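You operate a simulated robot arm through the tools that you are given. There is no shell and no other tool. Be economical: measure what you need, move in short steps, check, and stop when the job is done.

You are at the controls of a simulated two-armed robot. One attempt, no reset.

## Task
Pick up the air meter with one hand, pass it to the other hand and put it on the back lid rest.
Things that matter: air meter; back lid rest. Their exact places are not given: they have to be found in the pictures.

The check looks at the end state, three seconds after you hand in, the way a careful person would. Anything else that was tipped, shoved, dropped, spilled or broken makes it a failure. Lids that push on must go on centred and level and be pressed home; caps that screw on are set level and turned clockwise until they are tight.

## Robot
Two 7-joint arms with two-finger parallel grippers on one trunk, on a base that drives. Base frame: it is fixed to the floor where the robot stands at the start and does not move with it; the origin is under the middle of the robot, x ahead of it, y to its left, z up. Lengths are in cm, angles in degrees, forces in N, time in s.
The left shoulder is at the start at [7, 13.4, 125.1], the right one opposite. With the tool pointing down near the work surface each hand reaches from about 10 to 64 cm from the robot's upright axis, wherever it stands, measured 20 degrees to its own side. Places, roughly: back lid rest (25x21 cm) [96, 274, 84]. Payload 1.57 kg a hand.
The tool frame of a hand sits at the grasp point between the pads (the TCP): z along the fingers, y along the line on which they close. The tips reach 3 cm beyond it. Largest opening 8 cm; finger width 1.7, thickness 1.2; the body of the gripper, 4 by 8.2 cm, starts 8 cm behind the TCP.
Orientation is told as [roll, pitch, yaw] about the base's x, y, z axes, in that order, counted from this pose: with the fingers straight down and closing along the base's y, the tool's x points along the base's -x, its y along +y and its z along -z.

## Interface
- The arms move only by the tool play_rows. It takes "left_moves", "right_moves" or both (then of equal length, played together; a hand with none holds still); each is a list of rows, each a list of 7 numbers: the shift along the tool's x, y, z in m, then the turn, a rotation vector about the tool's x, y, z in degrees, then the opening, from 0 (shut) to 1 (fully open). In form: [[tx, ty, tz, wx, wy, wz, claw], ...]. A call has 1 to 20 rows; each row shifts and turns the commanded pose from where the row before left it, along the tool's axes as they then stand. A row lasts 0.2 s, in which the tool goes at most 5 cm and 8.6 degrees; a call with a longer step from one row to the next is refused whole, and so is a gripper value outside its range. A pose out of reach is approached as far as the arm can. The call stops where the force on the tool passes 40 N (or 10 N more than at its start, if that is more) or the arm is blocked; 0.2 s more then pass. The fingers move at their own pace (about 15.3 cm/s each) and stop on an object; they squeeze with about 36 N. The grip force told is the motor's: it shows also when the fingers shut on nothing. Time passes only in rows, and 0.2 s behind the last, so rows that do not move let the fingers close. The reply holds the time, the measured pose of the TCP, the force on the tool along the base axes, the opening and the grip force, in the units named above and with some noise, with the torque about the TCP (base axes, N m) and any sound that the robot's microphone picked up.
- Cameras (640 x 400 px; columns grow to the right, rows downward): "scene" is now at [14.77, 0.5, 148.66]; the picture's right is [0.08, -1.00, 0.00], its down [-0.54, -0.04, -0.84] and it looks along [0.84, 0.07, -0.55] (base axes); focal length 283 px, centre (320, 200). "left" rides on the left gripper at [7.2, 0.7, -12.2] in its tool frame; the picture's right is [-0.09, 1.00, 0.00], its down [-0.84, -0.08, -0.54] and it looks along [-0.54, -0.05, 0.84] (tool axes); focal length 238 px, centre (320, 200). "right" rides on the right gripper at [7.2, -0.7, -12.2] in its tool frame; the picture's right is [0.09, 1.00, 0.00], its down [-0.84, 0.08, -0.54] and it looks along [-0.54, 0.05, 0.84] (tool axes); focal length 238 px, centre (320, 200).
- camera(camera): a new picture of that camera. The clock stands still meanwhile.
- slide_trunk(by): slides the trunk up (or, below 0, down) by that many cm; the arms and the scene camera ride with it, the base frame stays. It gives what a move gives, with no picture.
- roll_base(legs): drives the robot by 1 to 6 legs, each [ahead, left, turn to the left] in cm, cm and degrees, along the robot's own axes; the way and the turn of a leg run together, so that a leg with both is an arc; at most 150 cm and 180 degrees a leg. The arms and the cameras ride along, it lands a little off, and it stops where it bumps. It gives what a move gives.
- pan_tilt(pan, tilt): turns the head with the scene camera to pan (to the left, within 86 degrees either way) and tilt (down, from -29 to 69), counted from straight ahead of the robot. It gives what a move gives.
- measure_at(camera, pixels): for up to 12 pixels [column, row] of the newest picture of that camera ("zoom" is the newest enlarged one), the place [x, y, z] in the base frame of the surface seen there, good to about 0.3 cm, but the place of the scene camera against the robot may be out by one fixed shift of up to 1.2 cm in any direction. The clock stands still meanwhile.
- zoom(camera, box): a new picture of the part [left, top, right, bottom] of that camera's present view, enlarged. The clock stands still meanwhile.
- sign_off(): hands the job in; it is judged then, once.

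Work in short steps. Measure before you move; look again where a grasp or a placing could have gone wrong, and mend it. You have 80 turns and 78 pictures in all, those below and enlarged ones among them. Open the grippers and draw the arms clear of the work before you hand the job in, unless the task says otherwise; then end with one line.

The tools are called after "Emit:" as name(argument=value, ...) on one line, values as JSON. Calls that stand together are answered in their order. play_rows: Moves the arms, as the interface text tells. Its arguments: {"type":"object","properties":{"left_moves":{"type":"array","items":{"type":"array","items":{"type":"number"}}},"right_moves":{"type":"array","items":{"type":"array","items":{"type":"number"}}}},"required":[]} The other tools are called the same way: slide_trunk (by) slides the trunk up or down; roll_base (legs) drives the base; pan_tilt (pan, tilt) turns the head that bears the scene camera; camera (camera) takes a picture; measure_at (camera, pixels) gives the place of the surface under pixels of a picture; zoom (camera, box) takes an enlarged picture of a part of a camera's view; sign_off () hands the job in.

At the start:

```text
clock: 0.0
left_ee_pos: [49.16, 20.42, 131.87]
left_tool_rot: [-0.1, 0.2, 0.0]
left_wrist_force: [0.0, 0.5, 0.0]
left_wrist_torque: [0.01, 0.0, 0.02]
left_opening: 8.02
left_grasp_force: 0.0
right_ee_pos: [43.63, -13.78, 132.88]
right_tool_rot: [0.0, 0.0, 0.2]
right_wrist_force: [0.1, 0.3, 0.3]
right_wrist_torque: [-0.02, 0.02, 0.01]
right_opening: 7.99
right_grasp_force: 0.1
trunk travel left (down, up): [-82.5, 11.5]
robot x, y, heading: [0.19, -0.31, 0.1]
head pan, tilt: [4.6, 33.0]
```

scene: 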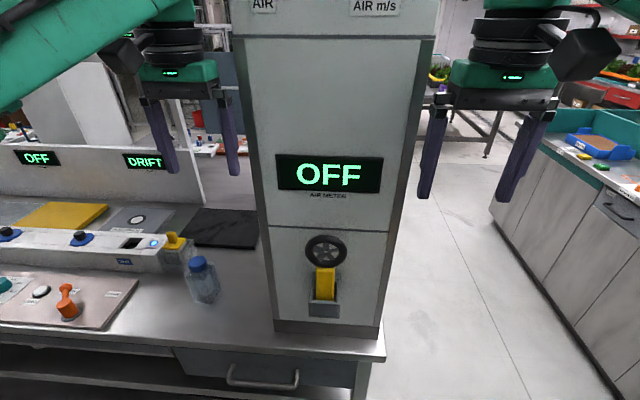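
right: 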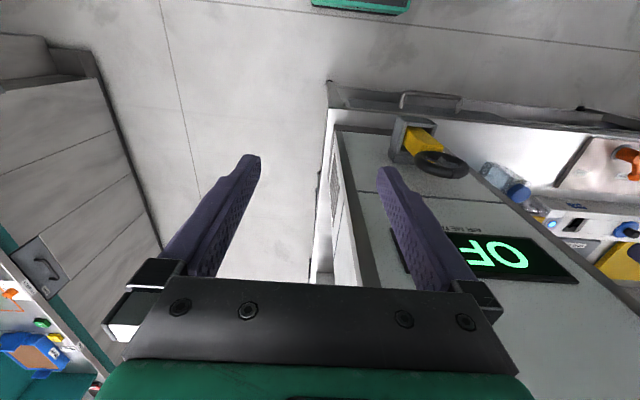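
left: 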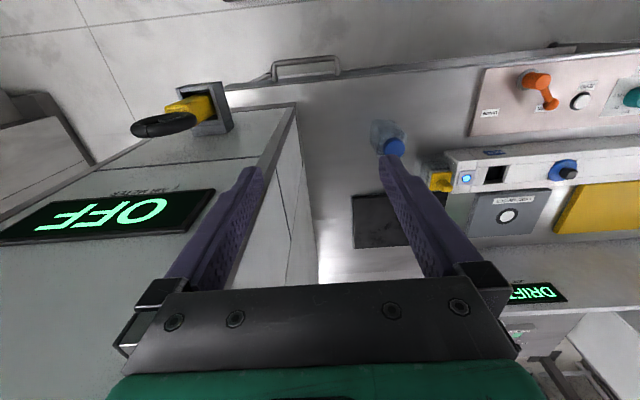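

The picture shows a yellow handle with a black vane wheel at about (325,270) in a grey holster under the "AIR METER" label. I'll zoom in there and measure.

Emit:
zoom(camera="scene", box=[240, 180, 420, 340])

Emit:
measure_at(camera="scene", pixels=[[326, 238], [326, 252], [326, 272], [326, 292], [324, 310], [312, 305], [337, 305], [280, 280], [380, 280], [307, 250], [345, 250], [330, 355]])

```text
2.50 times, centred on (330, 260) of scene
```

zoom: 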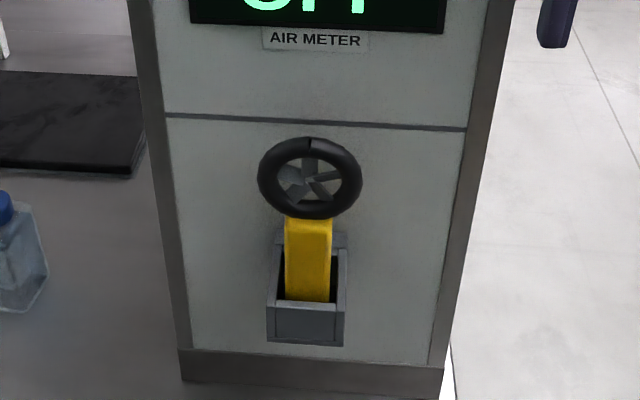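

```text
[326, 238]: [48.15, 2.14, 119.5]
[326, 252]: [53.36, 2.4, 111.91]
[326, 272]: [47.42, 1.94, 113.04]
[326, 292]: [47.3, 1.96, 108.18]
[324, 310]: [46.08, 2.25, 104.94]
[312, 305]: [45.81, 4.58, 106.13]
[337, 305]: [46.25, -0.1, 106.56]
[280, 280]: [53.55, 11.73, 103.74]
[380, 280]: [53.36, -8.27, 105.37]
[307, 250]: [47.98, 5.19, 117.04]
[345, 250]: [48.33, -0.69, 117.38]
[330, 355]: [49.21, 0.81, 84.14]
```

The handle's front is near x=47.3, z 108–114, with the wheel above it. I'll check it with the wrist cameras, which carry no fixed shift, and pan left to find the lid rest.

Emit:
zoom(camera="left", box=[110, 60, 270, 160])

Emit:
zoom(camera="right", box=[360, 90, 520, 190])

Emit:
pan_tilt(pan=70, tilt=20)

Emit:
camera(camera="scene")

```text
4.00 times, centred on (190, 110) of left
```

zoom: 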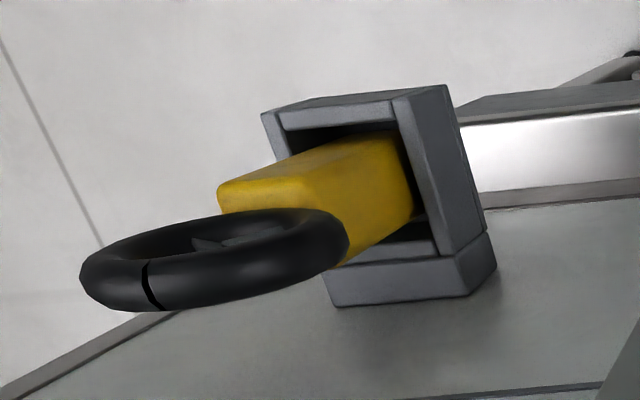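

```text
4.00 times, centred on (440, 140) of right
```

zoom: 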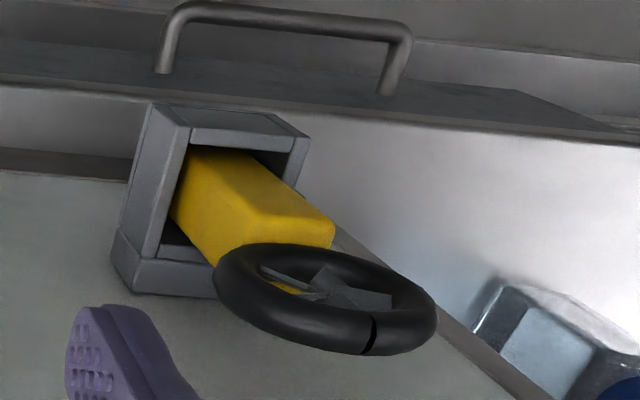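

```text
clock: 1.4
left_ee_pos: [49.18, 20.63, 131.83]
left_tool_rot: [-0.1, 0.1, 0.0]
left_wrist_force: [0.0, 0.1, 0.3]
left_wrist_torque: [0.03, 0.0, 0.02]
left_opening: 7.98
left_grasp_force: 0.1
right_ee_pos: [43.66, -13.85, 132.8]
right_tool_rot: [0.0, 0.1, 0.1]
right_wrist_force: [0.4, -0.1, 0.7]
right_wrist_torque: [0.04, -0.02, 0.02]
right_opening: 8.01
right_grasp_force: 0.0
trunk travel left (down, up): [-82.5, 11.5]
robot x, y, heading: [-0.28, 0.31, -0.0]
head pan, tilt: [70.0, 20.0]
```

```text
71 pictures are left
```

scene: 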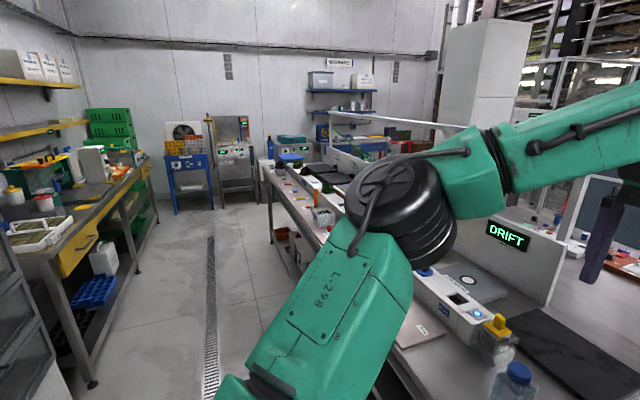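

The meter's handle is a block and the wheel is on its upper end. I'll measure handle and wheel in the left and right wrist pictures.

Emit:
measure_at(camera="left", pixels=[[168, 108], [184, 107], [197, 104], [190, 112], [205, 110], [199, 122], [134, 128], [146, 135], [188, 119], [165, 116], [182, 82], [217, 86]])

Emit:
measure_at(camera="right", pixels=[[412, 130], [408, 142], [405, 148], [420, 135], [435, 140], [442, 150], [422, 170], [462, 170], [440, 155], [410, 120], [396, 155], [401, 120]])

```text
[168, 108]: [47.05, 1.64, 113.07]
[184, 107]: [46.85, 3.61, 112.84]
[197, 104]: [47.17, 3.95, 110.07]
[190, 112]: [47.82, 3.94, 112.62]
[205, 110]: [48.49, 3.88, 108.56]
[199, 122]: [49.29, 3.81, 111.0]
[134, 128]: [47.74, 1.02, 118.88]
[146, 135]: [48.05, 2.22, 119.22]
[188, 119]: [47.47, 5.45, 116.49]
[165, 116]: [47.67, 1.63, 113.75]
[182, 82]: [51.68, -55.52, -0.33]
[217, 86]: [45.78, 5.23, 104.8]
```

```text
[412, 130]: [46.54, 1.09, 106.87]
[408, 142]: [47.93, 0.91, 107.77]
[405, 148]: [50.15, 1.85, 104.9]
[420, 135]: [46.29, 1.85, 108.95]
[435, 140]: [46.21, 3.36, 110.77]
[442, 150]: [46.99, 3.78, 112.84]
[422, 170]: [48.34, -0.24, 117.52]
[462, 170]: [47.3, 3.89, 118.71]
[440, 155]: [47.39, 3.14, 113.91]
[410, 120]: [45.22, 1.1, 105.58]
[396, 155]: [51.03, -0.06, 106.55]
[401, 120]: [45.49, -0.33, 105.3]
```

The lid rest should appear near (303,165); I'll zoom in there.

Emit:
zoom(camera="scene", box=[240, 130, 400, 230])

```text
4.00 times, centred on (320, 180) of scene
```

zoom: 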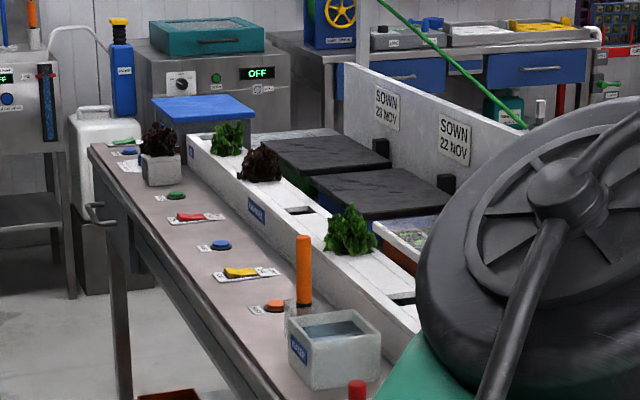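

Candidates are a blue plate at zoom (205,108) and dark pads at (325,155) and (380,190). I'll measure them.

Emit:
measure_at(camera="zoom", pixels=[[205, 108], [325, 155], [380, 190], [170, 108], [250, 110], [265, 145], [380, 155], [330, 140], [320, 175], [440, 178], [260, 208], [110, 165]])

```text
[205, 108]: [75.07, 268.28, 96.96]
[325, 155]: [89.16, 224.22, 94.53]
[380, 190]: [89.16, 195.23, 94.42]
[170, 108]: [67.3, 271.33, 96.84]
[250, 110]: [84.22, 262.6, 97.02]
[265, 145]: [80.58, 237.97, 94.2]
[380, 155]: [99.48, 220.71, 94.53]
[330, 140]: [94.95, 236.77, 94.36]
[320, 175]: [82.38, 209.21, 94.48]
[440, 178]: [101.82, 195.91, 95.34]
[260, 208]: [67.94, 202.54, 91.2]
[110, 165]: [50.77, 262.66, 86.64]
```

The rest itself lies hidden beyond the blue plate, so I'll study it later from nearer. For now I'll back the base 15 cm to give the right wrist room, then turn that hand to point forward.

Emit:
roll_base(legs=[[-15, 0, 0]])

Emit:
play_rows(right_moves=[[0, 0, 0, 0, -8.2, 0, 1], [0, 0, 0, 0, -8.2, 0, 1], [0, 0, 0, 0, -8.2, 0, 1], [0, 0, 0, 0, -8.2, 0, 1], [0, 0, 0, 0, -8.2, 0, 1], [0, 0, 0, 0, -8.2, 0, 1], [0, 0, 0, 0, -8.2, 0, 1], [0, 0, 0, 0, -8.2, 0, 1], [0, 0, 0, 0, -8.2, 0, 1], [0, 0, 0, 0, -8.2, 0, 1], [0, 0, 0, 0, -8, 0, 1]])

Emit:
pan_tilt(pan=0, tilt=30)

Emit:
camera(camera="scene")

```text
clock: 2.7
left_ee_pos: [34.58, 20.46, 131.76]
left_tool_rot: [-0.1, 0.2, 0.0]
left_wrist_force: [0.2, -0.3, -0.3]
left_wrist_torque: [0.01, -0.03, 0.03]
left_opening: 7.96
left_grasp_force: 0.1
right_ee_pos: [29.02, -13.83, 132.67]
right_tool_rot: [-0.1, 0.2, 0.0]
right_wrist_force: [-0.5, 0.1, -0.6]
right_wrist_torque: [0.0, 0.05, 0.0]
right_opening: 8.0
right_grasp_force: 0.2
trunk travel left (down, up): [-82.5, 11.5]
robot x, y, heading: [-15.05, 0.03, -0.1]
head pan, tilt: [70.0, 20.0]
```

```text
clock: 5.1
left_ee_pos: [34.17, 20.74, 132.03]
left_tool_rot: [-0.2, 0.1, 0.0]
left_wrist_force: [0.3, 0.6, 0.3]
left_wrist_torque: [-0.05, -0.02, 0.0]
left_opening: 8.01
left_grasp_force: 0.1
right_ee_pos: [30.07, -13.44, 133.41]
right_tool_rot: [-125.3, -89.9, 125.1]
right_wrist_force: [-0.5, -0.4, 0.9]
right_wrist_torque: [-0.05, 0.02, -0.05]
right_opening: 8.02
right_grasp_force: 0.0
right hand out of reach, approached as far as the arm can: row 8, 9
trunk travel left (down, up): [-82.5, 11.5]
robot x, y, heading: [-15.1, 0.12, -0.1]
head pan, tilt: [70.0, 20.0]
```

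```text
clock: 6.5
left_ee_pos: [34.36, 20.43, 131.82]
left_tool_rot: [-0.1, 0.1, 0.0]
left_wrist_force: [-0.5, 0.1, 0.0]
left_wrist_torque: [-0.02, 0.0, -0.01]
left_opening: 8.01
left_grasp_force: 0.1
right_ee_pos: [30.23, -13.6, 133.36]
right_tool_rot: [35.3, -89.8, -35.3]
right_wrist_force: [0.2, -0.6, 0.0]
right_wrist_torque: [0.03, -0.01, 0.01]
right_opening: 7.97
right_grasp_force: 0.0
trunk travel left (down, up): [-82.5, 11.5]
robot x, y, heading: [-15.23, -0.2, 0.3]
head pan, tilt: [0.0, 30.0]
```

```text
69 pictures are left
```

scene: 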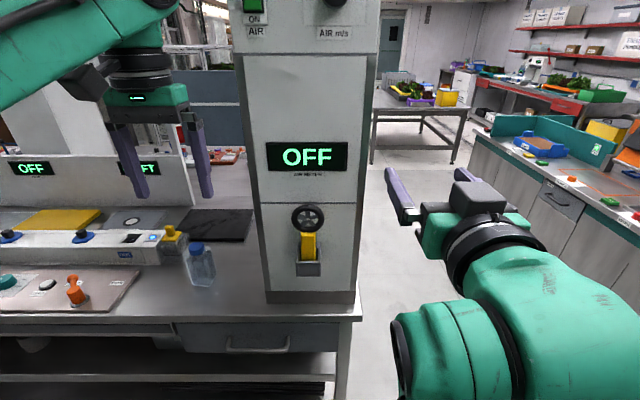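

The right hand now points forward. I'll bring it to a point in front of the handle: y 2.3, z 110.7, x about 38.

Emit:
play_rows(right_moves=[[0.0325, 0.0227, 0.01, 0, 0, 0, 1], [0.0325, 0.0227, 0.01, 0, 0, 0, 1], [0.0325, 0.0227, 0.01, 0, 0, 0, 1], [0.0325, 0.0227, 0.01, 0, 0, 0, 1], [0.0325, 0.0227, 0.01, 0, 0, 0, 1], [0.0325, 0.0227, 0.01, 0, 0, 0, 1], [0.0325, 0.0227, 0.01, 0, 0, 0, 1]])

Emit:
camera(camera="right")

Emit:
camera(camera="scene")

```text
clock: 8.1
left_ee_pos: [34.2, 20.54, 131.78]
left_tool_rot: [-0.1, 0.1, 0.0]
left_wrist_force: [0.3, 0.5, -0.3]
left_wrist_torque: [-0.02, 0.0, -0.03]
left_opening: 8.0
left_grasp_force: 0.2
right_ee_pos: [36.77, 2.25, 109.12]
right_tool_rot: [-72.9, -87.4, 73.4]
right_wrist_force: [1.4, -0.2, 0.8]
right_wrist_torque: [0.0, 0.01, -0.05]
right_opening: 8.01
right_grasp_force: 0.0
trunk travel left (down, up): [-82.5, 11.5]
robot x, y, heading: [-14.69, -0.23, 0.1]
head pan, tilt: [0.0, 30.0]
```

```text
68 pictures are left
```

right: 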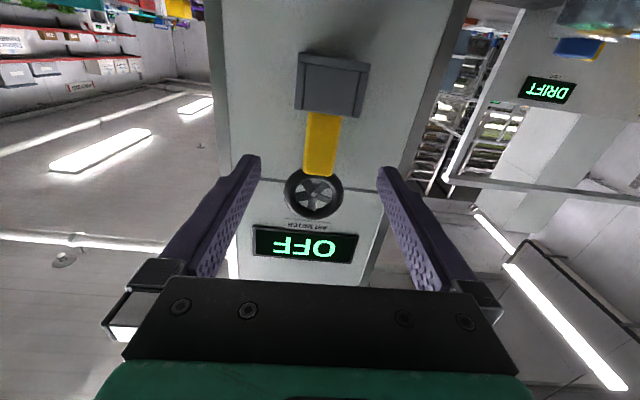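

```text
67 pictures are left
```

scene: 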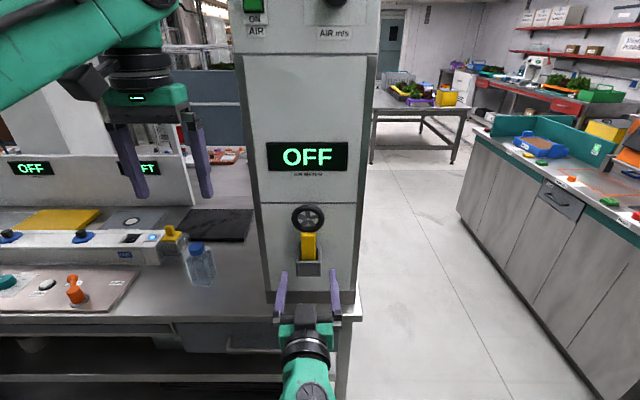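

I'll check the handle's place in the right wrist picture, which puts it around (322,140) with the wheel at (315,193).

Emit:
measure_at(camera="right", pixels=[[308, 145], [320, 145], [335, 145], [322, 120], [320, 170], [315, 213], [290, 190], [341, 190], [332, 85], [330, 58], [305, 85], [362, 85]])

```text
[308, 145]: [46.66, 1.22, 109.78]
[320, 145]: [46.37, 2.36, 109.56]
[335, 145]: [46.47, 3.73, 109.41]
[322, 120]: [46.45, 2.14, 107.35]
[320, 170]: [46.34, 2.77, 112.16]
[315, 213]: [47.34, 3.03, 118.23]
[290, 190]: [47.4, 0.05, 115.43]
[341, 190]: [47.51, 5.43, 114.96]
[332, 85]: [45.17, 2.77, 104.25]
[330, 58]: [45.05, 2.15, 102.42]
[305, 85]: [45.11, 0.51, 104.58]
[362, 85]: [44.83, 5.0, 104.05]
```

The handle centre is at y≈2.4, with x 46.5–49.5 and z 107–113. I'll level the hand, rise 1.2 cm and go in until the TCP is at x≈48.

Emit:
play_rows(right_moves=[[-0.012, 0.001, 0, 0, -2.6, 0, 1], [0, 0, 0.03, 0, 0, 0, 1], [0, 0, 0.03, 0, 0, 0, 1], [0, 0, 0.03, 0, 0, 0, 1], [0, 0, 0.018, 0, 0, 0, 1], [0, 0, 0, 0, 0, 0, 1]])

Emit:
camera(camera="right")

Emit:
zoom(camera="scene", box=[240, 190, 400, 290])

```text
clock: 9.5
left_ee_pos: [34.29, 20.43, 131.76]
left_tool_rot: [-0.1, 0.1, 0.0]
left_wrist_force: [0.4, -0.3, -0.5]
left_wrist_torque: [0.01, 0.01, 0.03]
left_opening: 8.0
left_grasp_force: 0.0
right_ee_pos: [48.51, 0.86, 111.55]
right_tool_rot: [-139.7, -86.5, 138.8]
right_wrist_force: [-0.1, 0.3, -0.5]
right_wrist_torque: [0.0, -0.01, 0.02]
right_opening: 8.0
right_grasp_force: 0.1
trunk travel left (down, up): [-82.5, 11.5]
robot x, y, heading: [-14.79, 0.23, -0.2]
head pan, tilt: [0.0, 30.0]
```

```text
66 pictures are left
```

right: 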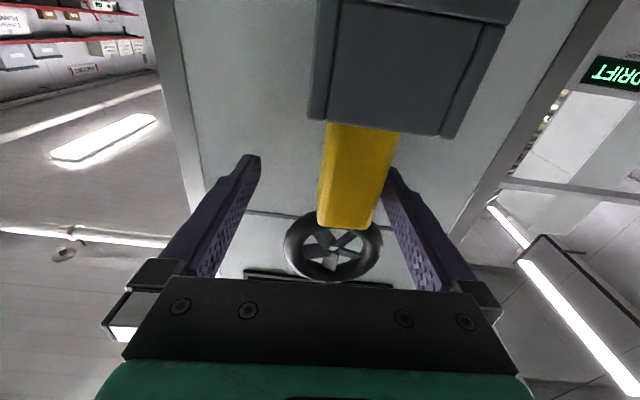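

```text
4.00 times, centred on (320, 240) of scene
```

zoom: 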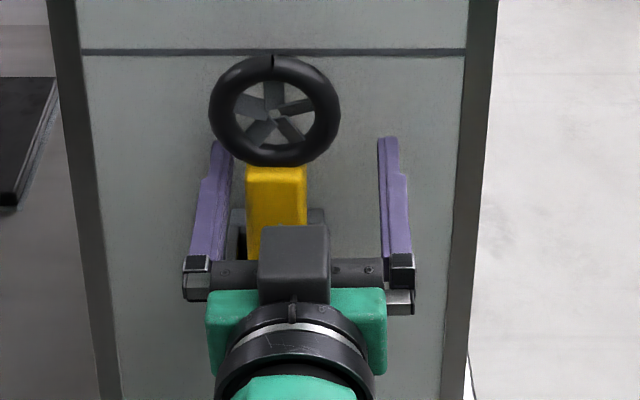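

The hand sits about 1.5 cm too far toward −y and 1 cm too high, and the handle lies nearer the left finger. I'll correct both before closing.

Emit:
play_rows(right_moves=[[0.005, 0.008, 0, 0, 1.4, 0, 1], [0.005, 0.007, 0, 0, 1.3, 0, 1], [0, 0, 0, 0, 0, 0, 1]])

Emit:
camera(camera="right")

```text
clock: 10.5
left_ee_pos: [34.32, 20.59, 131.93]
left_tool_rot: [0.0, 0.1, 0.0]
left_wrist_force: [0.6, 0.4, 0.3]
left_wrist_torque: [0.03, -0.01, 0.0]
left_opening: 7.99
left_grasp_force: 0.1
right_ee_pos: [48.9, 0.7, 109.54]
right_tool_rot: [-90.3, -85.3, 88.0]
right_wrist_force: [0.0, 0.5, 0.9]
right_wrist_torque: [-0.03, -0.01, 0.0]
right_opening: 8.0
right_grasp_force: 0.0
trunk travel left (down, up): [-82.5, 11.5]
robot x, y, heading: [-14.93, -0.06, -0.1]
head pan, tilt: [0.0, 30.0]
stopped in row 3 (right hand): the arm was blocked; the commanded pose is now the measured one
```

```text
64 pictures are left
```

right: 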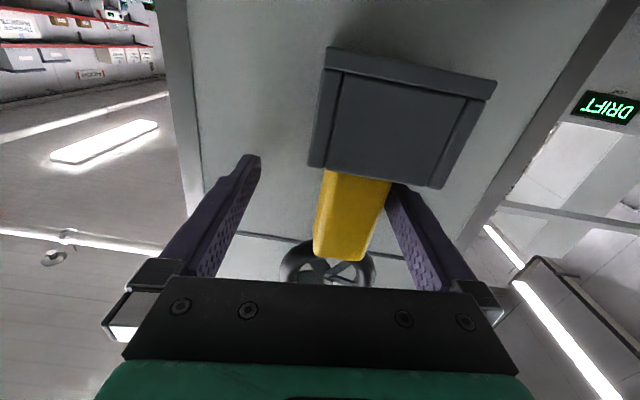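

The arm is at a joint limit: the hand is rolled and didn't follow sideways. I'll withdraw it and shift the base left so the handle lies on the right arm's own side.

Emit:
play_rows(right_moves=[[0, 0, -0.03, 0, 0, 0, 1], [0, 0, -0.04, 0, 0, 0, 1], [0, 0, -0.04, 0, 0, 0, 1], [0, 0, -0.04, 0, 0, 0, 1]])

Emit:
roll_base(legs=[[0, 18, 0]])

```text
clock: 11.5
left_ee_pos: [34.19, 20.31, 131.99]
left_tool_rot: [0.0, -0.1, 0.0]
left_wrist_force: [0.2, 0.4, 0.1]
left_wrist_torque: [-0.01, 0.0, -0.02]
left_opening: 8.02
left_grasp_force: 0.0
right_ee_pos: [33.64, 1.33, 109.49]
right_tool_rot: [-89.5, -85.6, 87.7]
right_wrist_force: [0.3, -0.1, 0.1]
right_wrist_torque: [-0.03, 0.01, 0.02]
right_opening: 8.01
right_grasp_force: 0.1
trunk travel left (down, up): [-82.5, 11.5]
robot x, y, heading: [-15.1, 0.33, -0.2]
head pan, tilt: [0.0, 30.0]
```

```text
clock: 13.1
left_ee_pos: [34.23, 38.16, 131.96]
left_tool_rot: [0.1, 0.1, 0.0]
left_wrist_force: [-0.1, -0.5, 0.1]
left_wrist_torque: [0.02, 0.02, 0.01]
left_opening: 8.0
left_grasp_force: 0.1
right_ee_pos: [33.79, 19.09, 109.4]
right_tool_rot: [-89.2, -85.8, 87.2]
right_wrist_force: [0.2, -0.2, 0.5]
right_wrist_torque: [0.0, 0.03, -0.01]
right_opening: 8.0
right_grasp_force: 0.1
trunk travel left (down, up): [-82.5, 11.5]
robot x, y, heading: [-15.37, 17.92, -0.1]
head pan, tilt: [0.0, 30.0]
```

I'll level the hand (about +4.2° about tool z, −2° about tool x) and slide it back in front of the handle.

Emit:
play_rows(right_moves=[[0, 0, 0, -2, 0, 4.2, 1], [-0.003, -0.042, 0.006, 0, 0, 0, 1], [-0.003, -0.042, 0.006, 0, 0, 0, 1], [-0.003, -0.042, 0.006, 0, 0, 0, 1], [-0.002, -0.041, 0.006, 0, 0, 0, 1], [0, 0, 0, 0, 0, 0, 1]])

Emit:
camera(camera="right")

```text
clock: 14.4
left_ee_pos: [34.21, 38.67, 131.87]
left_tool_rot: [-0.1, 0.1, 0.0]
left_wrist_force: [0.9, 0.4, 0.9]
left_wrist_torque: [-0.01, 0.0, -0.02]
left_opening: 8.0
left_grasp_force: 0.1
right_ee_pos: [36.29, 2.81, 110.59]
right_tool_rot: [-68.3, -89.7, 68.2]
right_wrist_force: [1.0, -0.3, 0.6]
right_wrist_torque: [0.0, 0.0, 0.0]
right_opening: 7.97
right_grasp_force: 0.0
trunk travel left (down, up): [-82.5, 11.5]
robot x, y, heading: [-14.83, 18.1, -0.2]
head pan, tilt: [0.0, 30.0]
```

```text
63 pictures are left
```

right: 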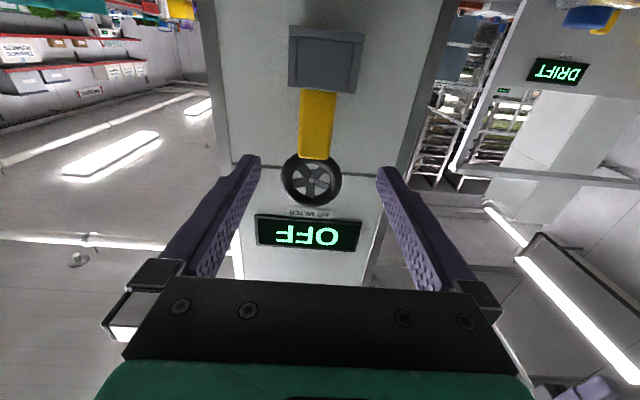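

The hand is level now. I'll go in 11.7 cm with a −0.3 cm sideways correction.

Emit:
play_rows(right_moves=[[0, -0.003, 0.03, 0, 0, 0, 1], [0, 0, 0.03, 0, 0, 0, 1], [0, 0, 0.03, 0, 0, 0, 1], [0, 0, 0.027, 0, 0, 0, 1], [0, 0, 0, 0, 0, 0, 1]])

Emit:
camera(camera="right")

Emit:
zoom(camera="scene", box=[300, 190, 500, 315])

```text
clock: 15.7
left_ee_pos: [34.31, 38.51, 131.9]
left_tool_rot: [0.0, 0.2, 0.0]
left_wrist_force: [-0.7, 0.8, 0.8]
left_wrist_torque: [0.02, 0.02, 0.0]
left_opening: 8.01
left_grasp_force: 0.0
right_ee_pos: [47.98, 2.46, 110.73]
right_tool_rot: [-62.1, -89.7, 62.2]
right_wrist_force: [0.0, 0.2, 0.3]
right_wrist_torque: [0.02, 0.01, -0.01]
right_opening: 7.99
right_grasp_force: 0.0
trunk travel left (down, up): [-82.5, 11.5]
robot x, y, heading: [-14.85, 17.84, -0.1]
head pan, tilt: [0.0, 30.0]
```

```text
62 pictures are left
```

right: 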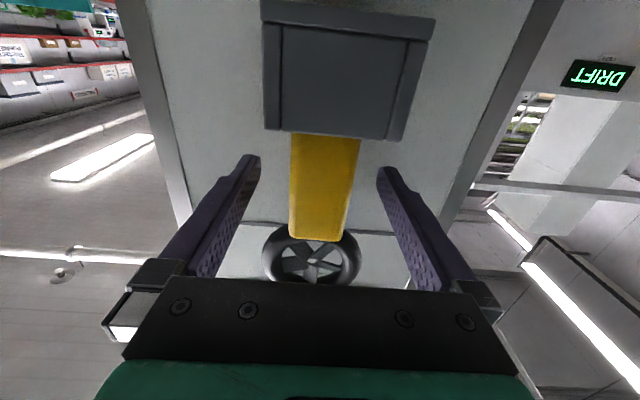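

```text
3.20 times, centred on (400, 252) of scene
```

zoom: 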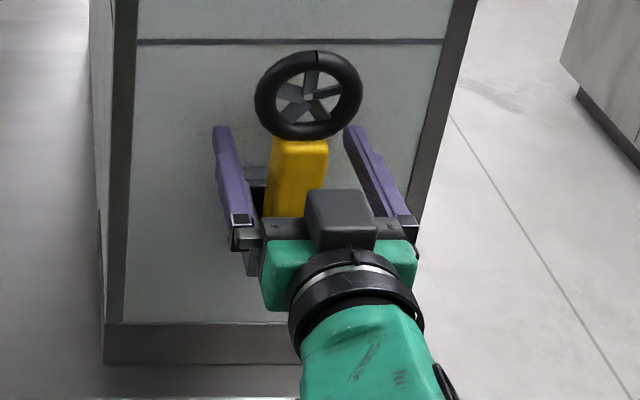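

The handle is centred between the fingers, so I'll close.

Emit:
play_rows(right_moves=[[0, 0, 0, 0, 0, 0, 0], [0, 0, 0, 0, 0, 0, 0], [0, 0, 0, 0, 0, 0, 0], [0, 0, 0, 0, 0, 0, 0]])

```text
clock: 16.6
left_ee_pos: [34.34, 38.62, 131.81]
left_tool_rot: [0.0, 0.1, 0.0]
left_wrist_force: [0.6, 0.0, 0.1]
left_wrist_torque: [0.0, -0.02, 0.0]
left_opening: 8.0
left_grasp_force: 0.1
right_ee_pos: [47.99, 2.27, 110.66]
right_tool_rot: [-69.1, -89.7, 69.1]
right_wrist_force: [0.8, -0.1, 3.0]
right_wrist_torque: [0.07, -0.07, 0.02]
right_opening: 3.18
right_grasp_force: 35.6
trunk travel left (down, up): [-82.5, 11.5]
robot x, y, heading: [-14.7, 18.08, 0.0]
head pan, tilt: [0.0, 30.0]
```

The fingers hold the handle at 3.18 cm. I'll lift straight up about 10 cm.

Emit:
play_rows(right_moves=[[-0.01, 0, 0, 0, 0, 0, 0], [-0.015, 0, 0, 0, 0, 0, 0], [-0.02, 0, 0, 0, 0, 0, 0], [-0.02, 0, 0, 0, 0, 0, 0], [-0.02, 0, 0, 0, 0, 0, 0], [-0.02, 0, 0, 0, 0, 0, 0], [0, 0, 0, 0, 0, 0, 0]])

Emit:
camera(camera="right")

Emit:
zoom(camera="scene", box=[300, 130, 500, 255])

```text
clock: 18.2
left_ee_pos: [34.27, 38.43, 131.87]
left_tool_rot: [-0.1, 0.1, 0.1]
left_wrist_force: [-0.1, 0.0, 0.2]
left_wrist_torque: [0.0, 0.03, 0.0]
left_opening: 7.98
left_grasp_force: 0.2
right_ee_pos: [48.02, 2.39, 121.26]
right_tool_rot: [-58.4, -89.8, 58.3]
right_wrist_force: [0.4, 0.7, -1.9]
right_wrist_torque: [0.0, 0.0, -0.01]
right_opening: 3.16
right_grasp_force: 35.4
trunk travel left (down, up): [-82.5, 11.5]
robot x, y, heading: [-15.09, 17.91, -0.2]
head pan, tilt: [0.0, 30.0]
```

```text
60 pictures are left
```

right: 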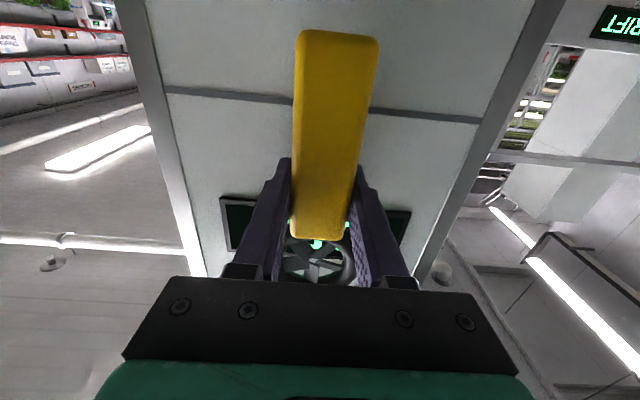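

```text
3.20 times, centred on (400, 192) of scene
```

zoom: 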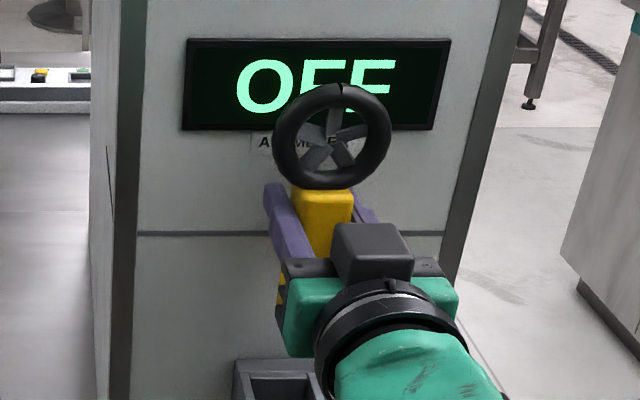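

The meter is out of its holster. I'll measure its lower end, then back the base away from the cabinet.

Emit:
measure_at(camera="right", pixels=[[335, 45], [330, 200], [316, 270]])

Emit:
roll_base(legs=[[-20, 0, 0]])

Emit:
pan_tilt(pan=80, tilt=30)

Emit:
camera(camera="scene")

```text
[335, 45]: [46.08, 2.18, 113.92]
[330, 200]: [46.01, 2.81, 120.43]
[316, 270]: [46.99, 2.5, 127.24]
```

```text
clock: 19.8
left_ee_pos: [14.92, 38.42, 131.51]
left_tool_rot: [0.0, 0.2, -0.1]
left_wrist_force: [0.2, -0.2, 0.2]
left_wrist_torque: [0.02, -0.01, 0.02]
left_opening: 8.01
left_grasp_force: 0.1
right_ee_pos: [28.59, 2.23, 120.87]
right_tool_rot: [-36.9, -89.7, 36.9]
right_wrist_force: [0.0, -0.1, -1.1]
right_wrist_torque: [0.0, -0.01, -0.02]
right_opening: 3.16
right_grasp_force: 36.6
trunk travel left (down, up): [-82.5, 11.5]
robot x, y, heading: [-34.84, 17.97, -0.1]
head pan, tilt: [0.0, 30.0]
```

```text
clock: 21.4
left_ee_pos: [14.62, 38.38, 131.77]
left_tool_rot: [0.0, 0.1, -0.1]
left_wrist_force: [-0.6, 0.6, 0.2]
left_wrist_torque: [-0.01, -0.01, -0.01]
left_opening: 8.01
left_grasp_force: 0.0
right_ee_pos: [28.23, 2.21, 121.08]
right_tool_rot: [-56.1, -89.7, 56.0]
right_wrist_force: [0.9, -0.4, -1.3]
right_wrist_torque: [0.02, 0.0, 0.01]
right_opening: 3.15
right_grasp_force: 36.1
trunk travel left (down, up): [-82.5, 11.5]
robot x, y, heading: [-34.7, 18.21, -0.1]
head pan, tilt: [80.0, 30.0]
```

```text
58 pictures are left
```

scene: 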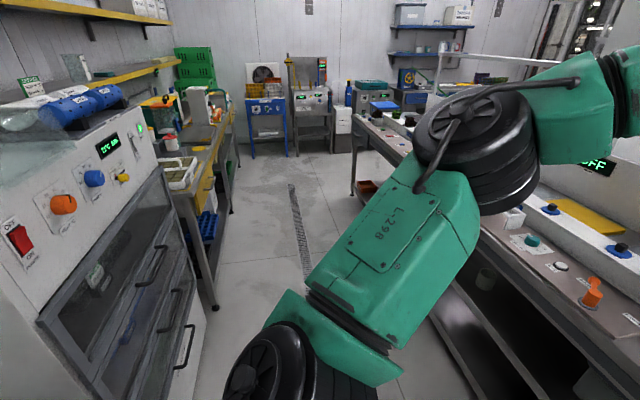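

I'll hand over here in free space. First the right hand tilts to 45° down and moves to y≈18 with the meter, while the left hand turns to point forward.

Emit:
play_rows(right_moves=[[0, 0.026, 0, 0, 7.5, 0, 0], [0, 0.026, 0, 0, 7.5, 0, 0], [0, 0.026, 0, 0, 7.5, 0, 0], [0, 0.026, 0, 0, 7.5, 0, 0], [0, 0.026, 0, 0, 7.5, 0, 0], [0, 0.026, 0, 0, 7.5, 0, 0]])

Emit:
play_rows(left_moves=[[0.01, 0.01, 0, 0, -8.2, 0, 1], [0.01, 0.01, 0, 0, -8.2, 0, 1], [0.01, 0.01, 0, 0, -8.2, 0, 1], [0, 0, 0, 0, -8.2, 0, 1], [0, 0, 0, 0, -8.2, 0, 1], [0, 0, 0, 0, -8.2, 0, 1], [0, 0, 0, 0, -8.2, 0, 1], [0, 0, 0, 0, -8.2, 0, 1], [0, 0, 0, 0, -8.2, 0, 1], [0, 0, 0, 0, -8.2, 0, 1], [0, 0, 0, 0, -8, 0, 1]])

Emit:
measure_at(camera="scene", pixels=[[205, 290], [130, 370], [170, 220], [240, 120], [265, 100], [310, 100], [350, 125], [360, 180], [420, 150], [450, 230], [380, 105], [340, 150]])

Emit:
pan_tilt(pan=0, tilt=30)

Emit:
camera(camera="scene")

```text
clock: 22.8
left_ee_pos: [14.66, 38.72, 131.81]
left_tool_rot: [-0.1, 0.1, -0.1]
left_wrist_force: [0.1, -0.7, -0.5]
left_wrist_torque: [-0.03, -0.01, 0.02]
left_opening: 7.99
left_grasp_force: 0.1
right_ee_pos: [28.19, 18.22, 121.1]
right_tool_rot: [-0.2, -44.6, 0.2]
right_wrist_force: [0.6, 0.2, -2.4]
right_wrist_torque: [-0.03, -0.04, -0.01]
right_opening: 3.13
right_grasp_force: 35.6
trunk travel left (down, up): [-82.5, 11.5]
robot x, y, heading: [-34.65, 18.03, 0.1]
head pan, tilt: [80.0, 30.0]
```

```text
clock: 25.2
left_ee_pos: [11.57, 41.48, 131.36]
left_tool_rot: [-0.1, -60.0, 0.0]
left_wrist_force: [0.1, 0.1, -0.5]
left_wrist_torque: [-0.03, 0.0, -0.03]
left_opening: 8.01
left_grasp_force: 0.1
left hand out of reach, approached as far as the arm can: row 8, 9, 10, 11
right_ee_pos: [28.27, 17.84, 120.97]
right_tool_rot: [-0.4, -44.7, 0.1]
right_wrist_force: [0.6, 0.1, -2.0]
right_wrist_torque: [-0.01, -0.01, 0.01]
right_opening: 3.14
right_grasp_force: 36.0
trunk travel left (down, up): [-82.5, 11.5]
robot x, y, heading: [-34.63, 18.24, -0.2]
head pan, tilt: [80.0, 30.0]
```

```text
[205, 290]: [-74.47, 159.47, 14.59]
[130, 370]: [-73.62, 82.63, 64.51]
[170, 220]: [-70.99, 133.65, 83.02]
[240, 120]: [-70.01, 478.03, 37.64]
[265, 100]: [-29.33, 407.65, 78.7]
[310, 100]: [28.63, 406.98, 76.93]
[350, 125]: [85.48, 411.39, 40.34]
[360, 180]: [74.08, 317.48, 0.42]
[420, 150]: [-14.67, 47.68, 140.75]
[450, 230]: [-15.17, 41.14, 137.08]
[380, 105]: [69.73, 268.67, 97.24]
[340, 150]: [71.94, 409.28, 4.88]
```

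```text
clock: 26.7
left_ee_pos: [11.6, 41.51, 131.3]
left_tool_rot: [-0.1, -60.1, 0.0]
left_wrist_force: [0.4, -0.7, 1.1]
left_wrist_torque: [0.01, 0.0, -0.05]
left_opening: 7.99
left_grasp_force: 0.1
right_ee_pos: [28.29, 17.96, 121.14]
right_tool_rot: [-0.4, -44.8, 0.2]
right_wrist_force: [-0.1, 1.2, -1.6]
right_wrist_torque: [0.0, 0.0, 0.01]
right_opening: 3.14
right_grasp_force: 36.2
trunk travel left (down, up): [-82.5, 11.5]
robot x, y, heading: [-34.98, 17.85, -0.4]
head pan, tilt: [0.0, 30.0]
```

```text
57 pictures are left
```

scene: 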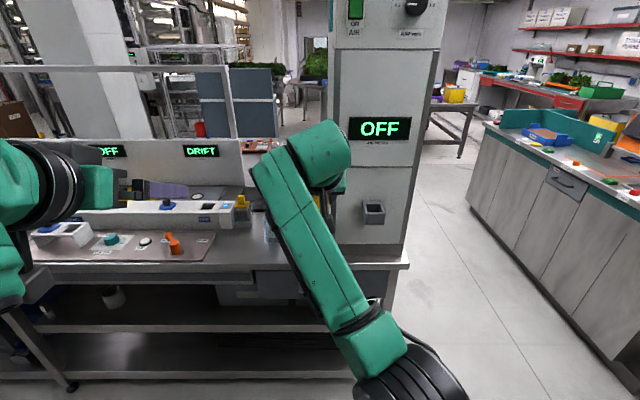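

Left pitch got stuck at −60 because the hand is too near the body. I'll measure where the right forearm runs before bringing the left hand in.

Emit:
measure_at(camera="scene", pixels=[[420, 380], [370, 345], [340, 290], [310, 240], [285, 190], [320, 150], [340, 185], [60, 190], [95, 190], [40, 230]])

Emit:
camera(camera="left")

```text
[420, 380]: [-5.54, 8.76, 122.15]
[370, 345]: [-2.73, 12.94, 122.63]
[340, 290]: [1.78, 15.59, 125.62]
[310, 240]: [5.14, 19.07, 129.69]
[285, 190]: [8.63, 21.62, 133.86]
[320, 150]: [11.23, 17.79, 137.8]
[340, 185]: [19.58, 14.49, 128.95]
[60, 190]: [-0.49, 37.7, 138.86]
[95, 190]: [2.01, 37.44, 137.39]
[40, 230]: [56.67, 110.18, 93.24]
```

```text
56 pictures are left
```

left: 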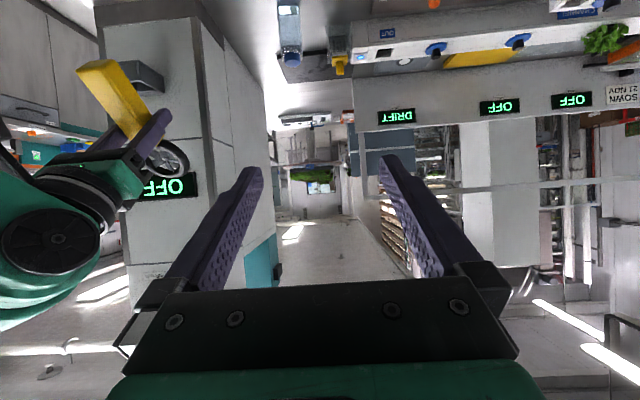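

The right elbow would be in the left hand's way if I came from below. Instead I'll roll the right hand 90° so the handle end points left with the closing axis vertical, and yaw it +20°. The left hand moves forward so it can straighten.

Emit:
play_rows(right_moves=[[0, 0, 0, 0, -7.5, 0, 0], [0, 0, 0, 0, -7.5, 0, 0], [0, 0, 0, 0, -7.5, 0, 0], [0, 0, 0, 0, -7.5, 0, 0], [0, 0, 0, 0, -7.5, 0, 0], [0, 0, 0, 0, -7.5, 0, 0], [0, 0, 0, 0, 0, 8.2, 0], [0, 0, 0, 0, 0, 8.2, 0], [0, 0, 0, 0, 0, 8.2, 0], [0, 0, 0, 0, 0, 8.2, 0], [0, 0, 0, 0, 0, 8.2, 0], [0, 0, 0, 0, 0, 8.2, 0], [0, 0, 0, 0, 0, 8.2, 0], [0, 0, 0, 0, 0, 8.2, 0], [0, 0, 0, 0, 0, 8.2, 0], [0, 0, 0, 0, 0, 8.2, 0], [0, 0, 0, 0, 0, 8.0, 0], [0, 0, 0, 0, 6.7, 0, 0], [0, 0, 0, 0, 6.7, 0, 0], [0, 0, 0, 0, 6.7, 0, 0]])

Emit:
play_rows(left_moves=[[0, 0, 0.03, 0, 0, 0, 1], [0, 0, 0.03, 0, 0, 0, 1], [0, 0, 0.03, 0, 0, 0, 1], [0, 0, 0, 0, 0, 0, 1]])

Emit:
camera(camera="scene")

```text
clock: 28.7
left_ee_pos: [11.67, 41.34, 131.5]
left_tool_rot: [0.0, -60.0, -0.1]
left_wrist_force: [-0.3, 0.1, 0.3]
left_wrist_torque: [-0.02, 0.03, 0.01]
left_opening: 7.99
left_grasp_force: 0.1
right_ee_pos: [29.86, 12.31, 119.53]
right_tool_rot: [95.1, -75.0, -99.8]
right_wrist_force: [-0.3, 0.1, -2.1]
right_wrist_torque: [-0.01, 0.02, 0.0]
right_opening: 3.17
right_grasp_force: 35.8
trunk travel left (down, up): [-82.5, 11.5]
robot x, y, heading: [-34.82, 18.36, -0.2]
head pan, tilt: [0.0, 30.0]
stopped in row 10 (right hand): the arm was blocked; the commanded pose is now the measured one
```

```text
clock: 29.7
left_ee_pos: [19.54, 41.42, 126.93]
left_tool_rot: [-0.1, -60.1, 0.0]
left_wrist_force: [1.0, -0.2, -0.2]
left_wrist_torque: [0.03, -0.02, -0.01]
left_opening: 7.98
left_grasp_force: 0.0
right_ee_pos: [29.8, 12.47, 119.56]
right_tool_rot: [95.1, -74.9, -99.8]
right_wrist_force: [-0.7, 0.1, -2.1]
right_wrist_torque: [-0.04, -0.01, -0.02]
right_opening: 3.16
right_grasp_force: 35.8
trunk travel left (down, up): [-82.5, 11.5]
robot x, y, heading: [-34.81, 18.0, -0.0]
head pan, tilt: [0.0, 30.0]
```

```text
55 pictures are left
```

scene: 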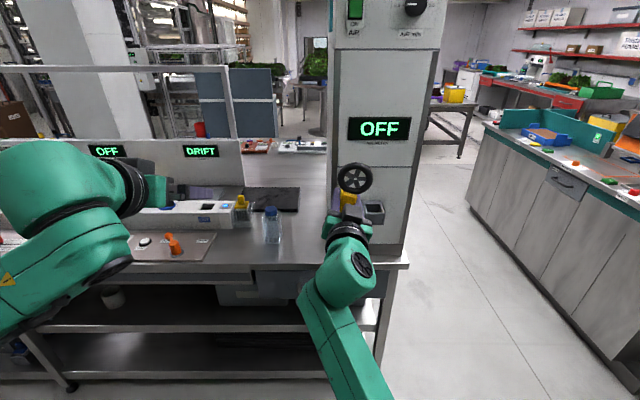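

The right arm ran into a wrist limit because its forearm slopes upward. I'll lower the hand 25 cm and raise the trunk 11 cm so the forearm slopes down, then continue the roll.

Emit:
play_rows(right_moves=[[0.04, 0, 0, 0, 0, 0, 0], [0.04, 0, 0, 0, 0, 0, 0], [0.04, 0, 0, 0, 0, 0, 0], [0.04, 0, 0, 0, 0, 0, 0], [0.04, 0, 0, 0, 0, 0, 0], [0.04, 0, 0, 0, 0, 0, 0], [0.02, 0, 0, 0, 0, 0, 0]])

Emit:
slide_trunk(by=11)

Emit:
play_rows(right_moves=[[0, 0, 0, 0, 0, 8.2, 0], [0, 0, 0, 0, 0, 8.2, 0], [0, 0, 0, 0, 0, 8.2, 0], [0, 0, 0, 0, 0, 8.2, 0], [0, 0, 0, 0, 0, 8.2, 0], [0, 0, 0, 0, 0, 8.2, 0], [0, 0, 0, 0, 0, 8.2, 0], [0, 0, 0, 0, 0, 8.2, 0], [0, 0, 0, 0, 0, 8.2, 0], [0, 0, 0, 0, 0, 0, 0]])

Emit:
camera(camera="scene")

```text
clock: 31.3
left_ee_pos: [19.5, 41.54, 126.87]
left_tool_rot: [-0.2, -60.1, 0.1]
left_wrist_force: [0.7, 0.2, -0.5]
left_wrist_torque: [-0.03, 0.0, -0.03]
left_opening: 8.0
left_grasp_force: 0.1
right_ee_pos: [30.9, 19.51, 94.64]
right_tool_rot: [94.9, -74.8, -99.3]
right_wrist_force: [-0.4, -0.2, -2.2]
right_wrist_torque: [-0.01, 0.02, -0.01]
right_opening: 3.13
right_grasp_force: 35.8
trunk travel left (down, up): [-82.5, 11.5]
robot x, y, heading: [-34.86, 18.04, -0.0]
head pan, tilt: [0.0, 30.0]
```

```text
clock: 32.8
left_ee_pos: [19.51, 41.41, 137.84]
left_tool_rot: [0.1, -60.0, 0.0]
left_wrist_force: [-0.1, 0.1, -1.1]
left_wrist_torque: [0.02, 0.01, 0.02]
left_opening: 8.02
left_grasp_force: 0.0
right_ee_pos: [30.87, 19.18, 105.48]
right_tool_rot: [94.4, -74.8, -98.9]
right_wrist_force: [-0.9, -0.4, -1.6]
right_wrist_torque: [-0.02, 0.01, -0.01]
right_opening: 3.13
right_grasp_force: 36.0
trunk travel left (down, up): [-93.5, 0.5]
robot x, y, heading: [-34.58, 18.0, -0.2]
head pan, tilt: [0.0, 30.0]
```

```text
clock: 35.0
left_ee_pos: [19.37, 41.37, 137.87]
left_tool_rot: [-0.2, -60.1, 0.0]
left_wrist_force: [-0.4, 0.7, -0.3]
left_wrist_torque: [0.0, 0.0, 0.0]
left_opening: 7.97
left_grasp_force: 0.1
right_ee_pos: [26.95, 16.91, 105.26]
right_tool_rot: [90.4, -42.8, -95.4]
right_wrist_force: [-0.3, -0.4, -3.1]
right_wrist_torque: [-0.03, -0.01, 0.01]
right_opening: 3.16
right_grasp_force: 36.5
right hand out of reach, approached as far as the arm can: row 2, 3, 4, 5, 6, 7, 8, 9
trunk travel left (down, up): [-93.5, 0.5]
robot x, y, heading: [-34.79, 18.02, -0.1]
head pan, tilt: [0.0, 30.0]
```

```text
54 pictures are left
```

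scene: 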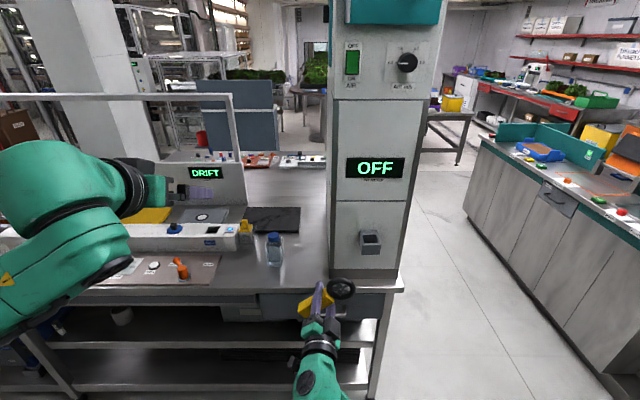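

The roll got only halfway. A friendlier handover has both hands pointing mostly down with the closing axis along base x, right tilted from the right and left from the left. I'll draw the right hand back and turn it to point down with the handle end to the left.

Emit:
play_rows(right_moves=[[0, 0, -0.03, 8.2, 0, 0, 0], [0, 0, -0.03, 8.2, 0, 0, 0], [0, 0, -0.03, 8.2, 0, 0, 0], [0, 0, -0.02, 8.2, 0, 0, 0], [0, 0, 0, 8.2, 0, 0, 0], [0, 0, 0, 8.2, 0, 0, 0], [0, 0, 0, 8.2, 0, 0, 0], [0, 0, 0, 8.2, 0, 0, 0], [0, 0, 0, 8.2, 0, 0, 0], [0, 0, 0, 8.2, 0, 0, 0], [0, 0, 0, 8, 0, 0, 0], [0, 0, 0, 0, 0, 0, 0]])

Emit:
camera(camera="scene")

```text
clock: 35.9
left_ee_pos: [19.64, 41.3, 137.81]
left_tool_rot: [0.1, -60.0, 0.0]
left_wrist_force: [0.1, -0.3, 0.2]
left_wrist_torque: [0.01, 0.03, 0.02]
left_opening: 8.0
left_grasp_force: 0.0
right_ee_pos: [17.75, 10.82, 103.57]
right_tool_rot: [62.8, -54.2, -99.8]
right_wrist_force: [-0.1, 0.2, -1.9]
right_wrist_torque: [-0.04, 0.01, 0.0]
right_opening: 3.16
right_grasp_force: 36.2
trunk travel left (down, up): [-93.5, 0.5]
robot x, y, heading: [-34.39, 18.35, -0.2]
head pan, tilt: [0.0, 30.0]
stopped in row 4 (right hand): the arm was blocked; the commanded pose is now the measured one
```

```text
53 pictures are left
```

scene: 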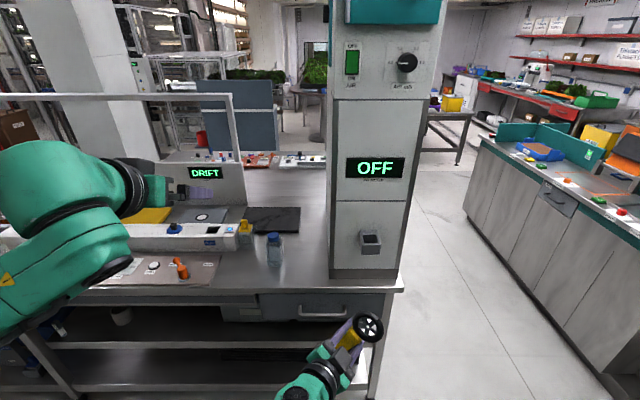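

It stopped on a limit again with z_r pointing forward-right-down. I'll go through a plain pointing-down pose (yaw −50), then yaw on to −90.

Emit:
play_rows(right_moves=[[0, 0, 0, 3.17, 6.78, -1.29, 0], [0, 0, 0, 3.17, 6.78, -1.29, 0], [0, 0, 0, 3.17, 6.78, -1.29, 0], [0, 0, 0, 3.17, 6.78, -1.29, 0], [0, 0, 0, 3.17, 6.78, -1.29, 0], [0, 0, 0, 3.17, 6.78, -1.29, 0], [0, 0, 0, 3.17, 6.78, -1.29, 0], [0, 0, 0, 3.17, 6.78, -1.29, 0], [0, 0, 0, 3.17, 6.78, -1.29, 0], [0, 0, 0, 3.17, 6.78, -1.29, 0], [0, 0, 0, 0, 0, 8, 0], [0, 0, 0, 0, 0, 8, 0], [0, 0, 0, 0, 0, 8, 0], [0, 0, 0, 0, 0, 8, 0], [0, 0, 0, 0, 0, 8, 0], [0, 0, 0, 0, 0, 0, 0]])

Emit:
pan_tilt(pan=0, tilt=45)

Emit:
camera(camera="scene")

```text
clock: 36.9
left_ee_pos: [19.55, 41.32, 137.85]
left_tool_rot: [0.0, -60.0, -0.1]
left_wrist_force: [0.2, 0.0, 0.5]
left_wrist_torque: [0.01, 0.04, 0.05]
left_opening: 8.0
left_grasp_force: 0.1
right_ee_pos: [17.28, 4.53, 101.01]
right_tool_rot: [22.1, -49.0, -65.5]
right_wrist_force: [0.0, -0.2, -1.1]
right_wrist_torque: [-0.03, -0.01, 0.01]
right_opening: 3.16
right_grasp_force: 35.9
trunk travel left (down, up): [-93.5, 0.5]
robot x, y, heading: [-35.04, 17.96, -0.1]
head pan, tilt: [0.0, 30.0]
stopped in row 4 (right hand): the arm was blocked; the commanded pose is now the measured one
```

```text
clock: 37.7
left_ee_pos: [19.43, 41.3, 137.84]
left_tool_rot: [-0.2, -60.0, -0.2]
left_wrist_force: [1.0, 0.7, 0.9]
left_wrist_torque: [0.01, 0.03, 0.0]
left_opening: 8.0
left_grasp_force: 0.0
right_ee_pos: [17.37, 4.6, 101.04]
right_tool_rot: [22.0, -49.0, -65.6]
right_wrist_force: [-0.5, 0.1, -1.4]
right_wrist_torque: [0.0, -0.04, -0.02]
right_opening: 3.14
right_grasp_force: 36.3
trunk travel left (down, up): [-93.5, 0.5]
robot x, y, heading: [-34.88, 17.86, 0.0]
head pan, tilt: [0.0, 45.0]
```

```text
52 pictures are left
```

scene: 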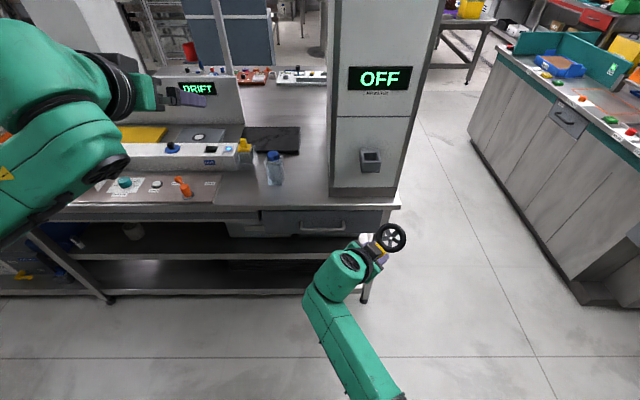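

The arm is tangled against a limit. I'll unwind the right hand to its plain straight-down pose first.

Emit:
play_rows(right_moves=[[0, 0, 0, -0.92, 5.37, -5.14, 0], [0, 0, 0, -0.92, 5.37, -5.14, 0], [0, 0, 0, -0.92, 5.37, -5.14, 0], [0, 0, 0, -0.92, 5.37, -5.14, 0], [0, 0, 0, -0.92, 5.37, -5.14, 0], [0, 0, 0, -0.92, 5.37, -5.14, 0], [0, 0, 0, -0.92, 5.37, -5.14, 0], [0, 0, 0, -0.92, 5.37, -5.14, 0], [0, 0, 0, -0.92, 5.37, -5.14, 0], [0, 0, 0, -0.92, 5.37, -5.14, 0], [0, 0, 0, 0, 0, 0, 0]])

Emit:
camera(camera="scene")

```text
clock: 40.1
left_ee_pos: [19.49, 41.34, 137.9]
left_tool_rot: [0.0, -60.0, -0.1]
left_wrist_force: [-0.1, 0.7, 0.8]
left_wrist_torque: [0.03, 0.02, -0.03]
left_opening: 7.99
left_grasp_force: 0.0
right_ee_pos: [17.24, 4.56, 100.92]
right_tool_rot: [0.1, -0.1, 0.3]
right_wrist_force: [-0.3, -0.1, -2.9]
right_wrist_torque: [-0.01, 0.0, 0.0]
right_opening: 3.16
right_grasp_force: 36.1
trunk travel left (down, up): [-93.5, 0.5]
robot x, y, heading: [-34.7, 17.91, -0.2]
head pan, tilt: [0.0, 45.0]
```

```text
51 pictures are left
```

scene: 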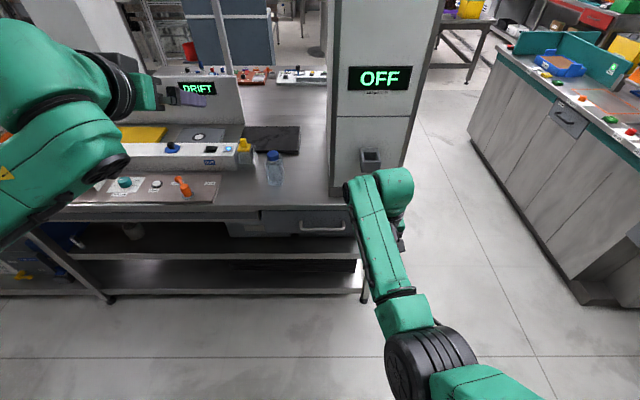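

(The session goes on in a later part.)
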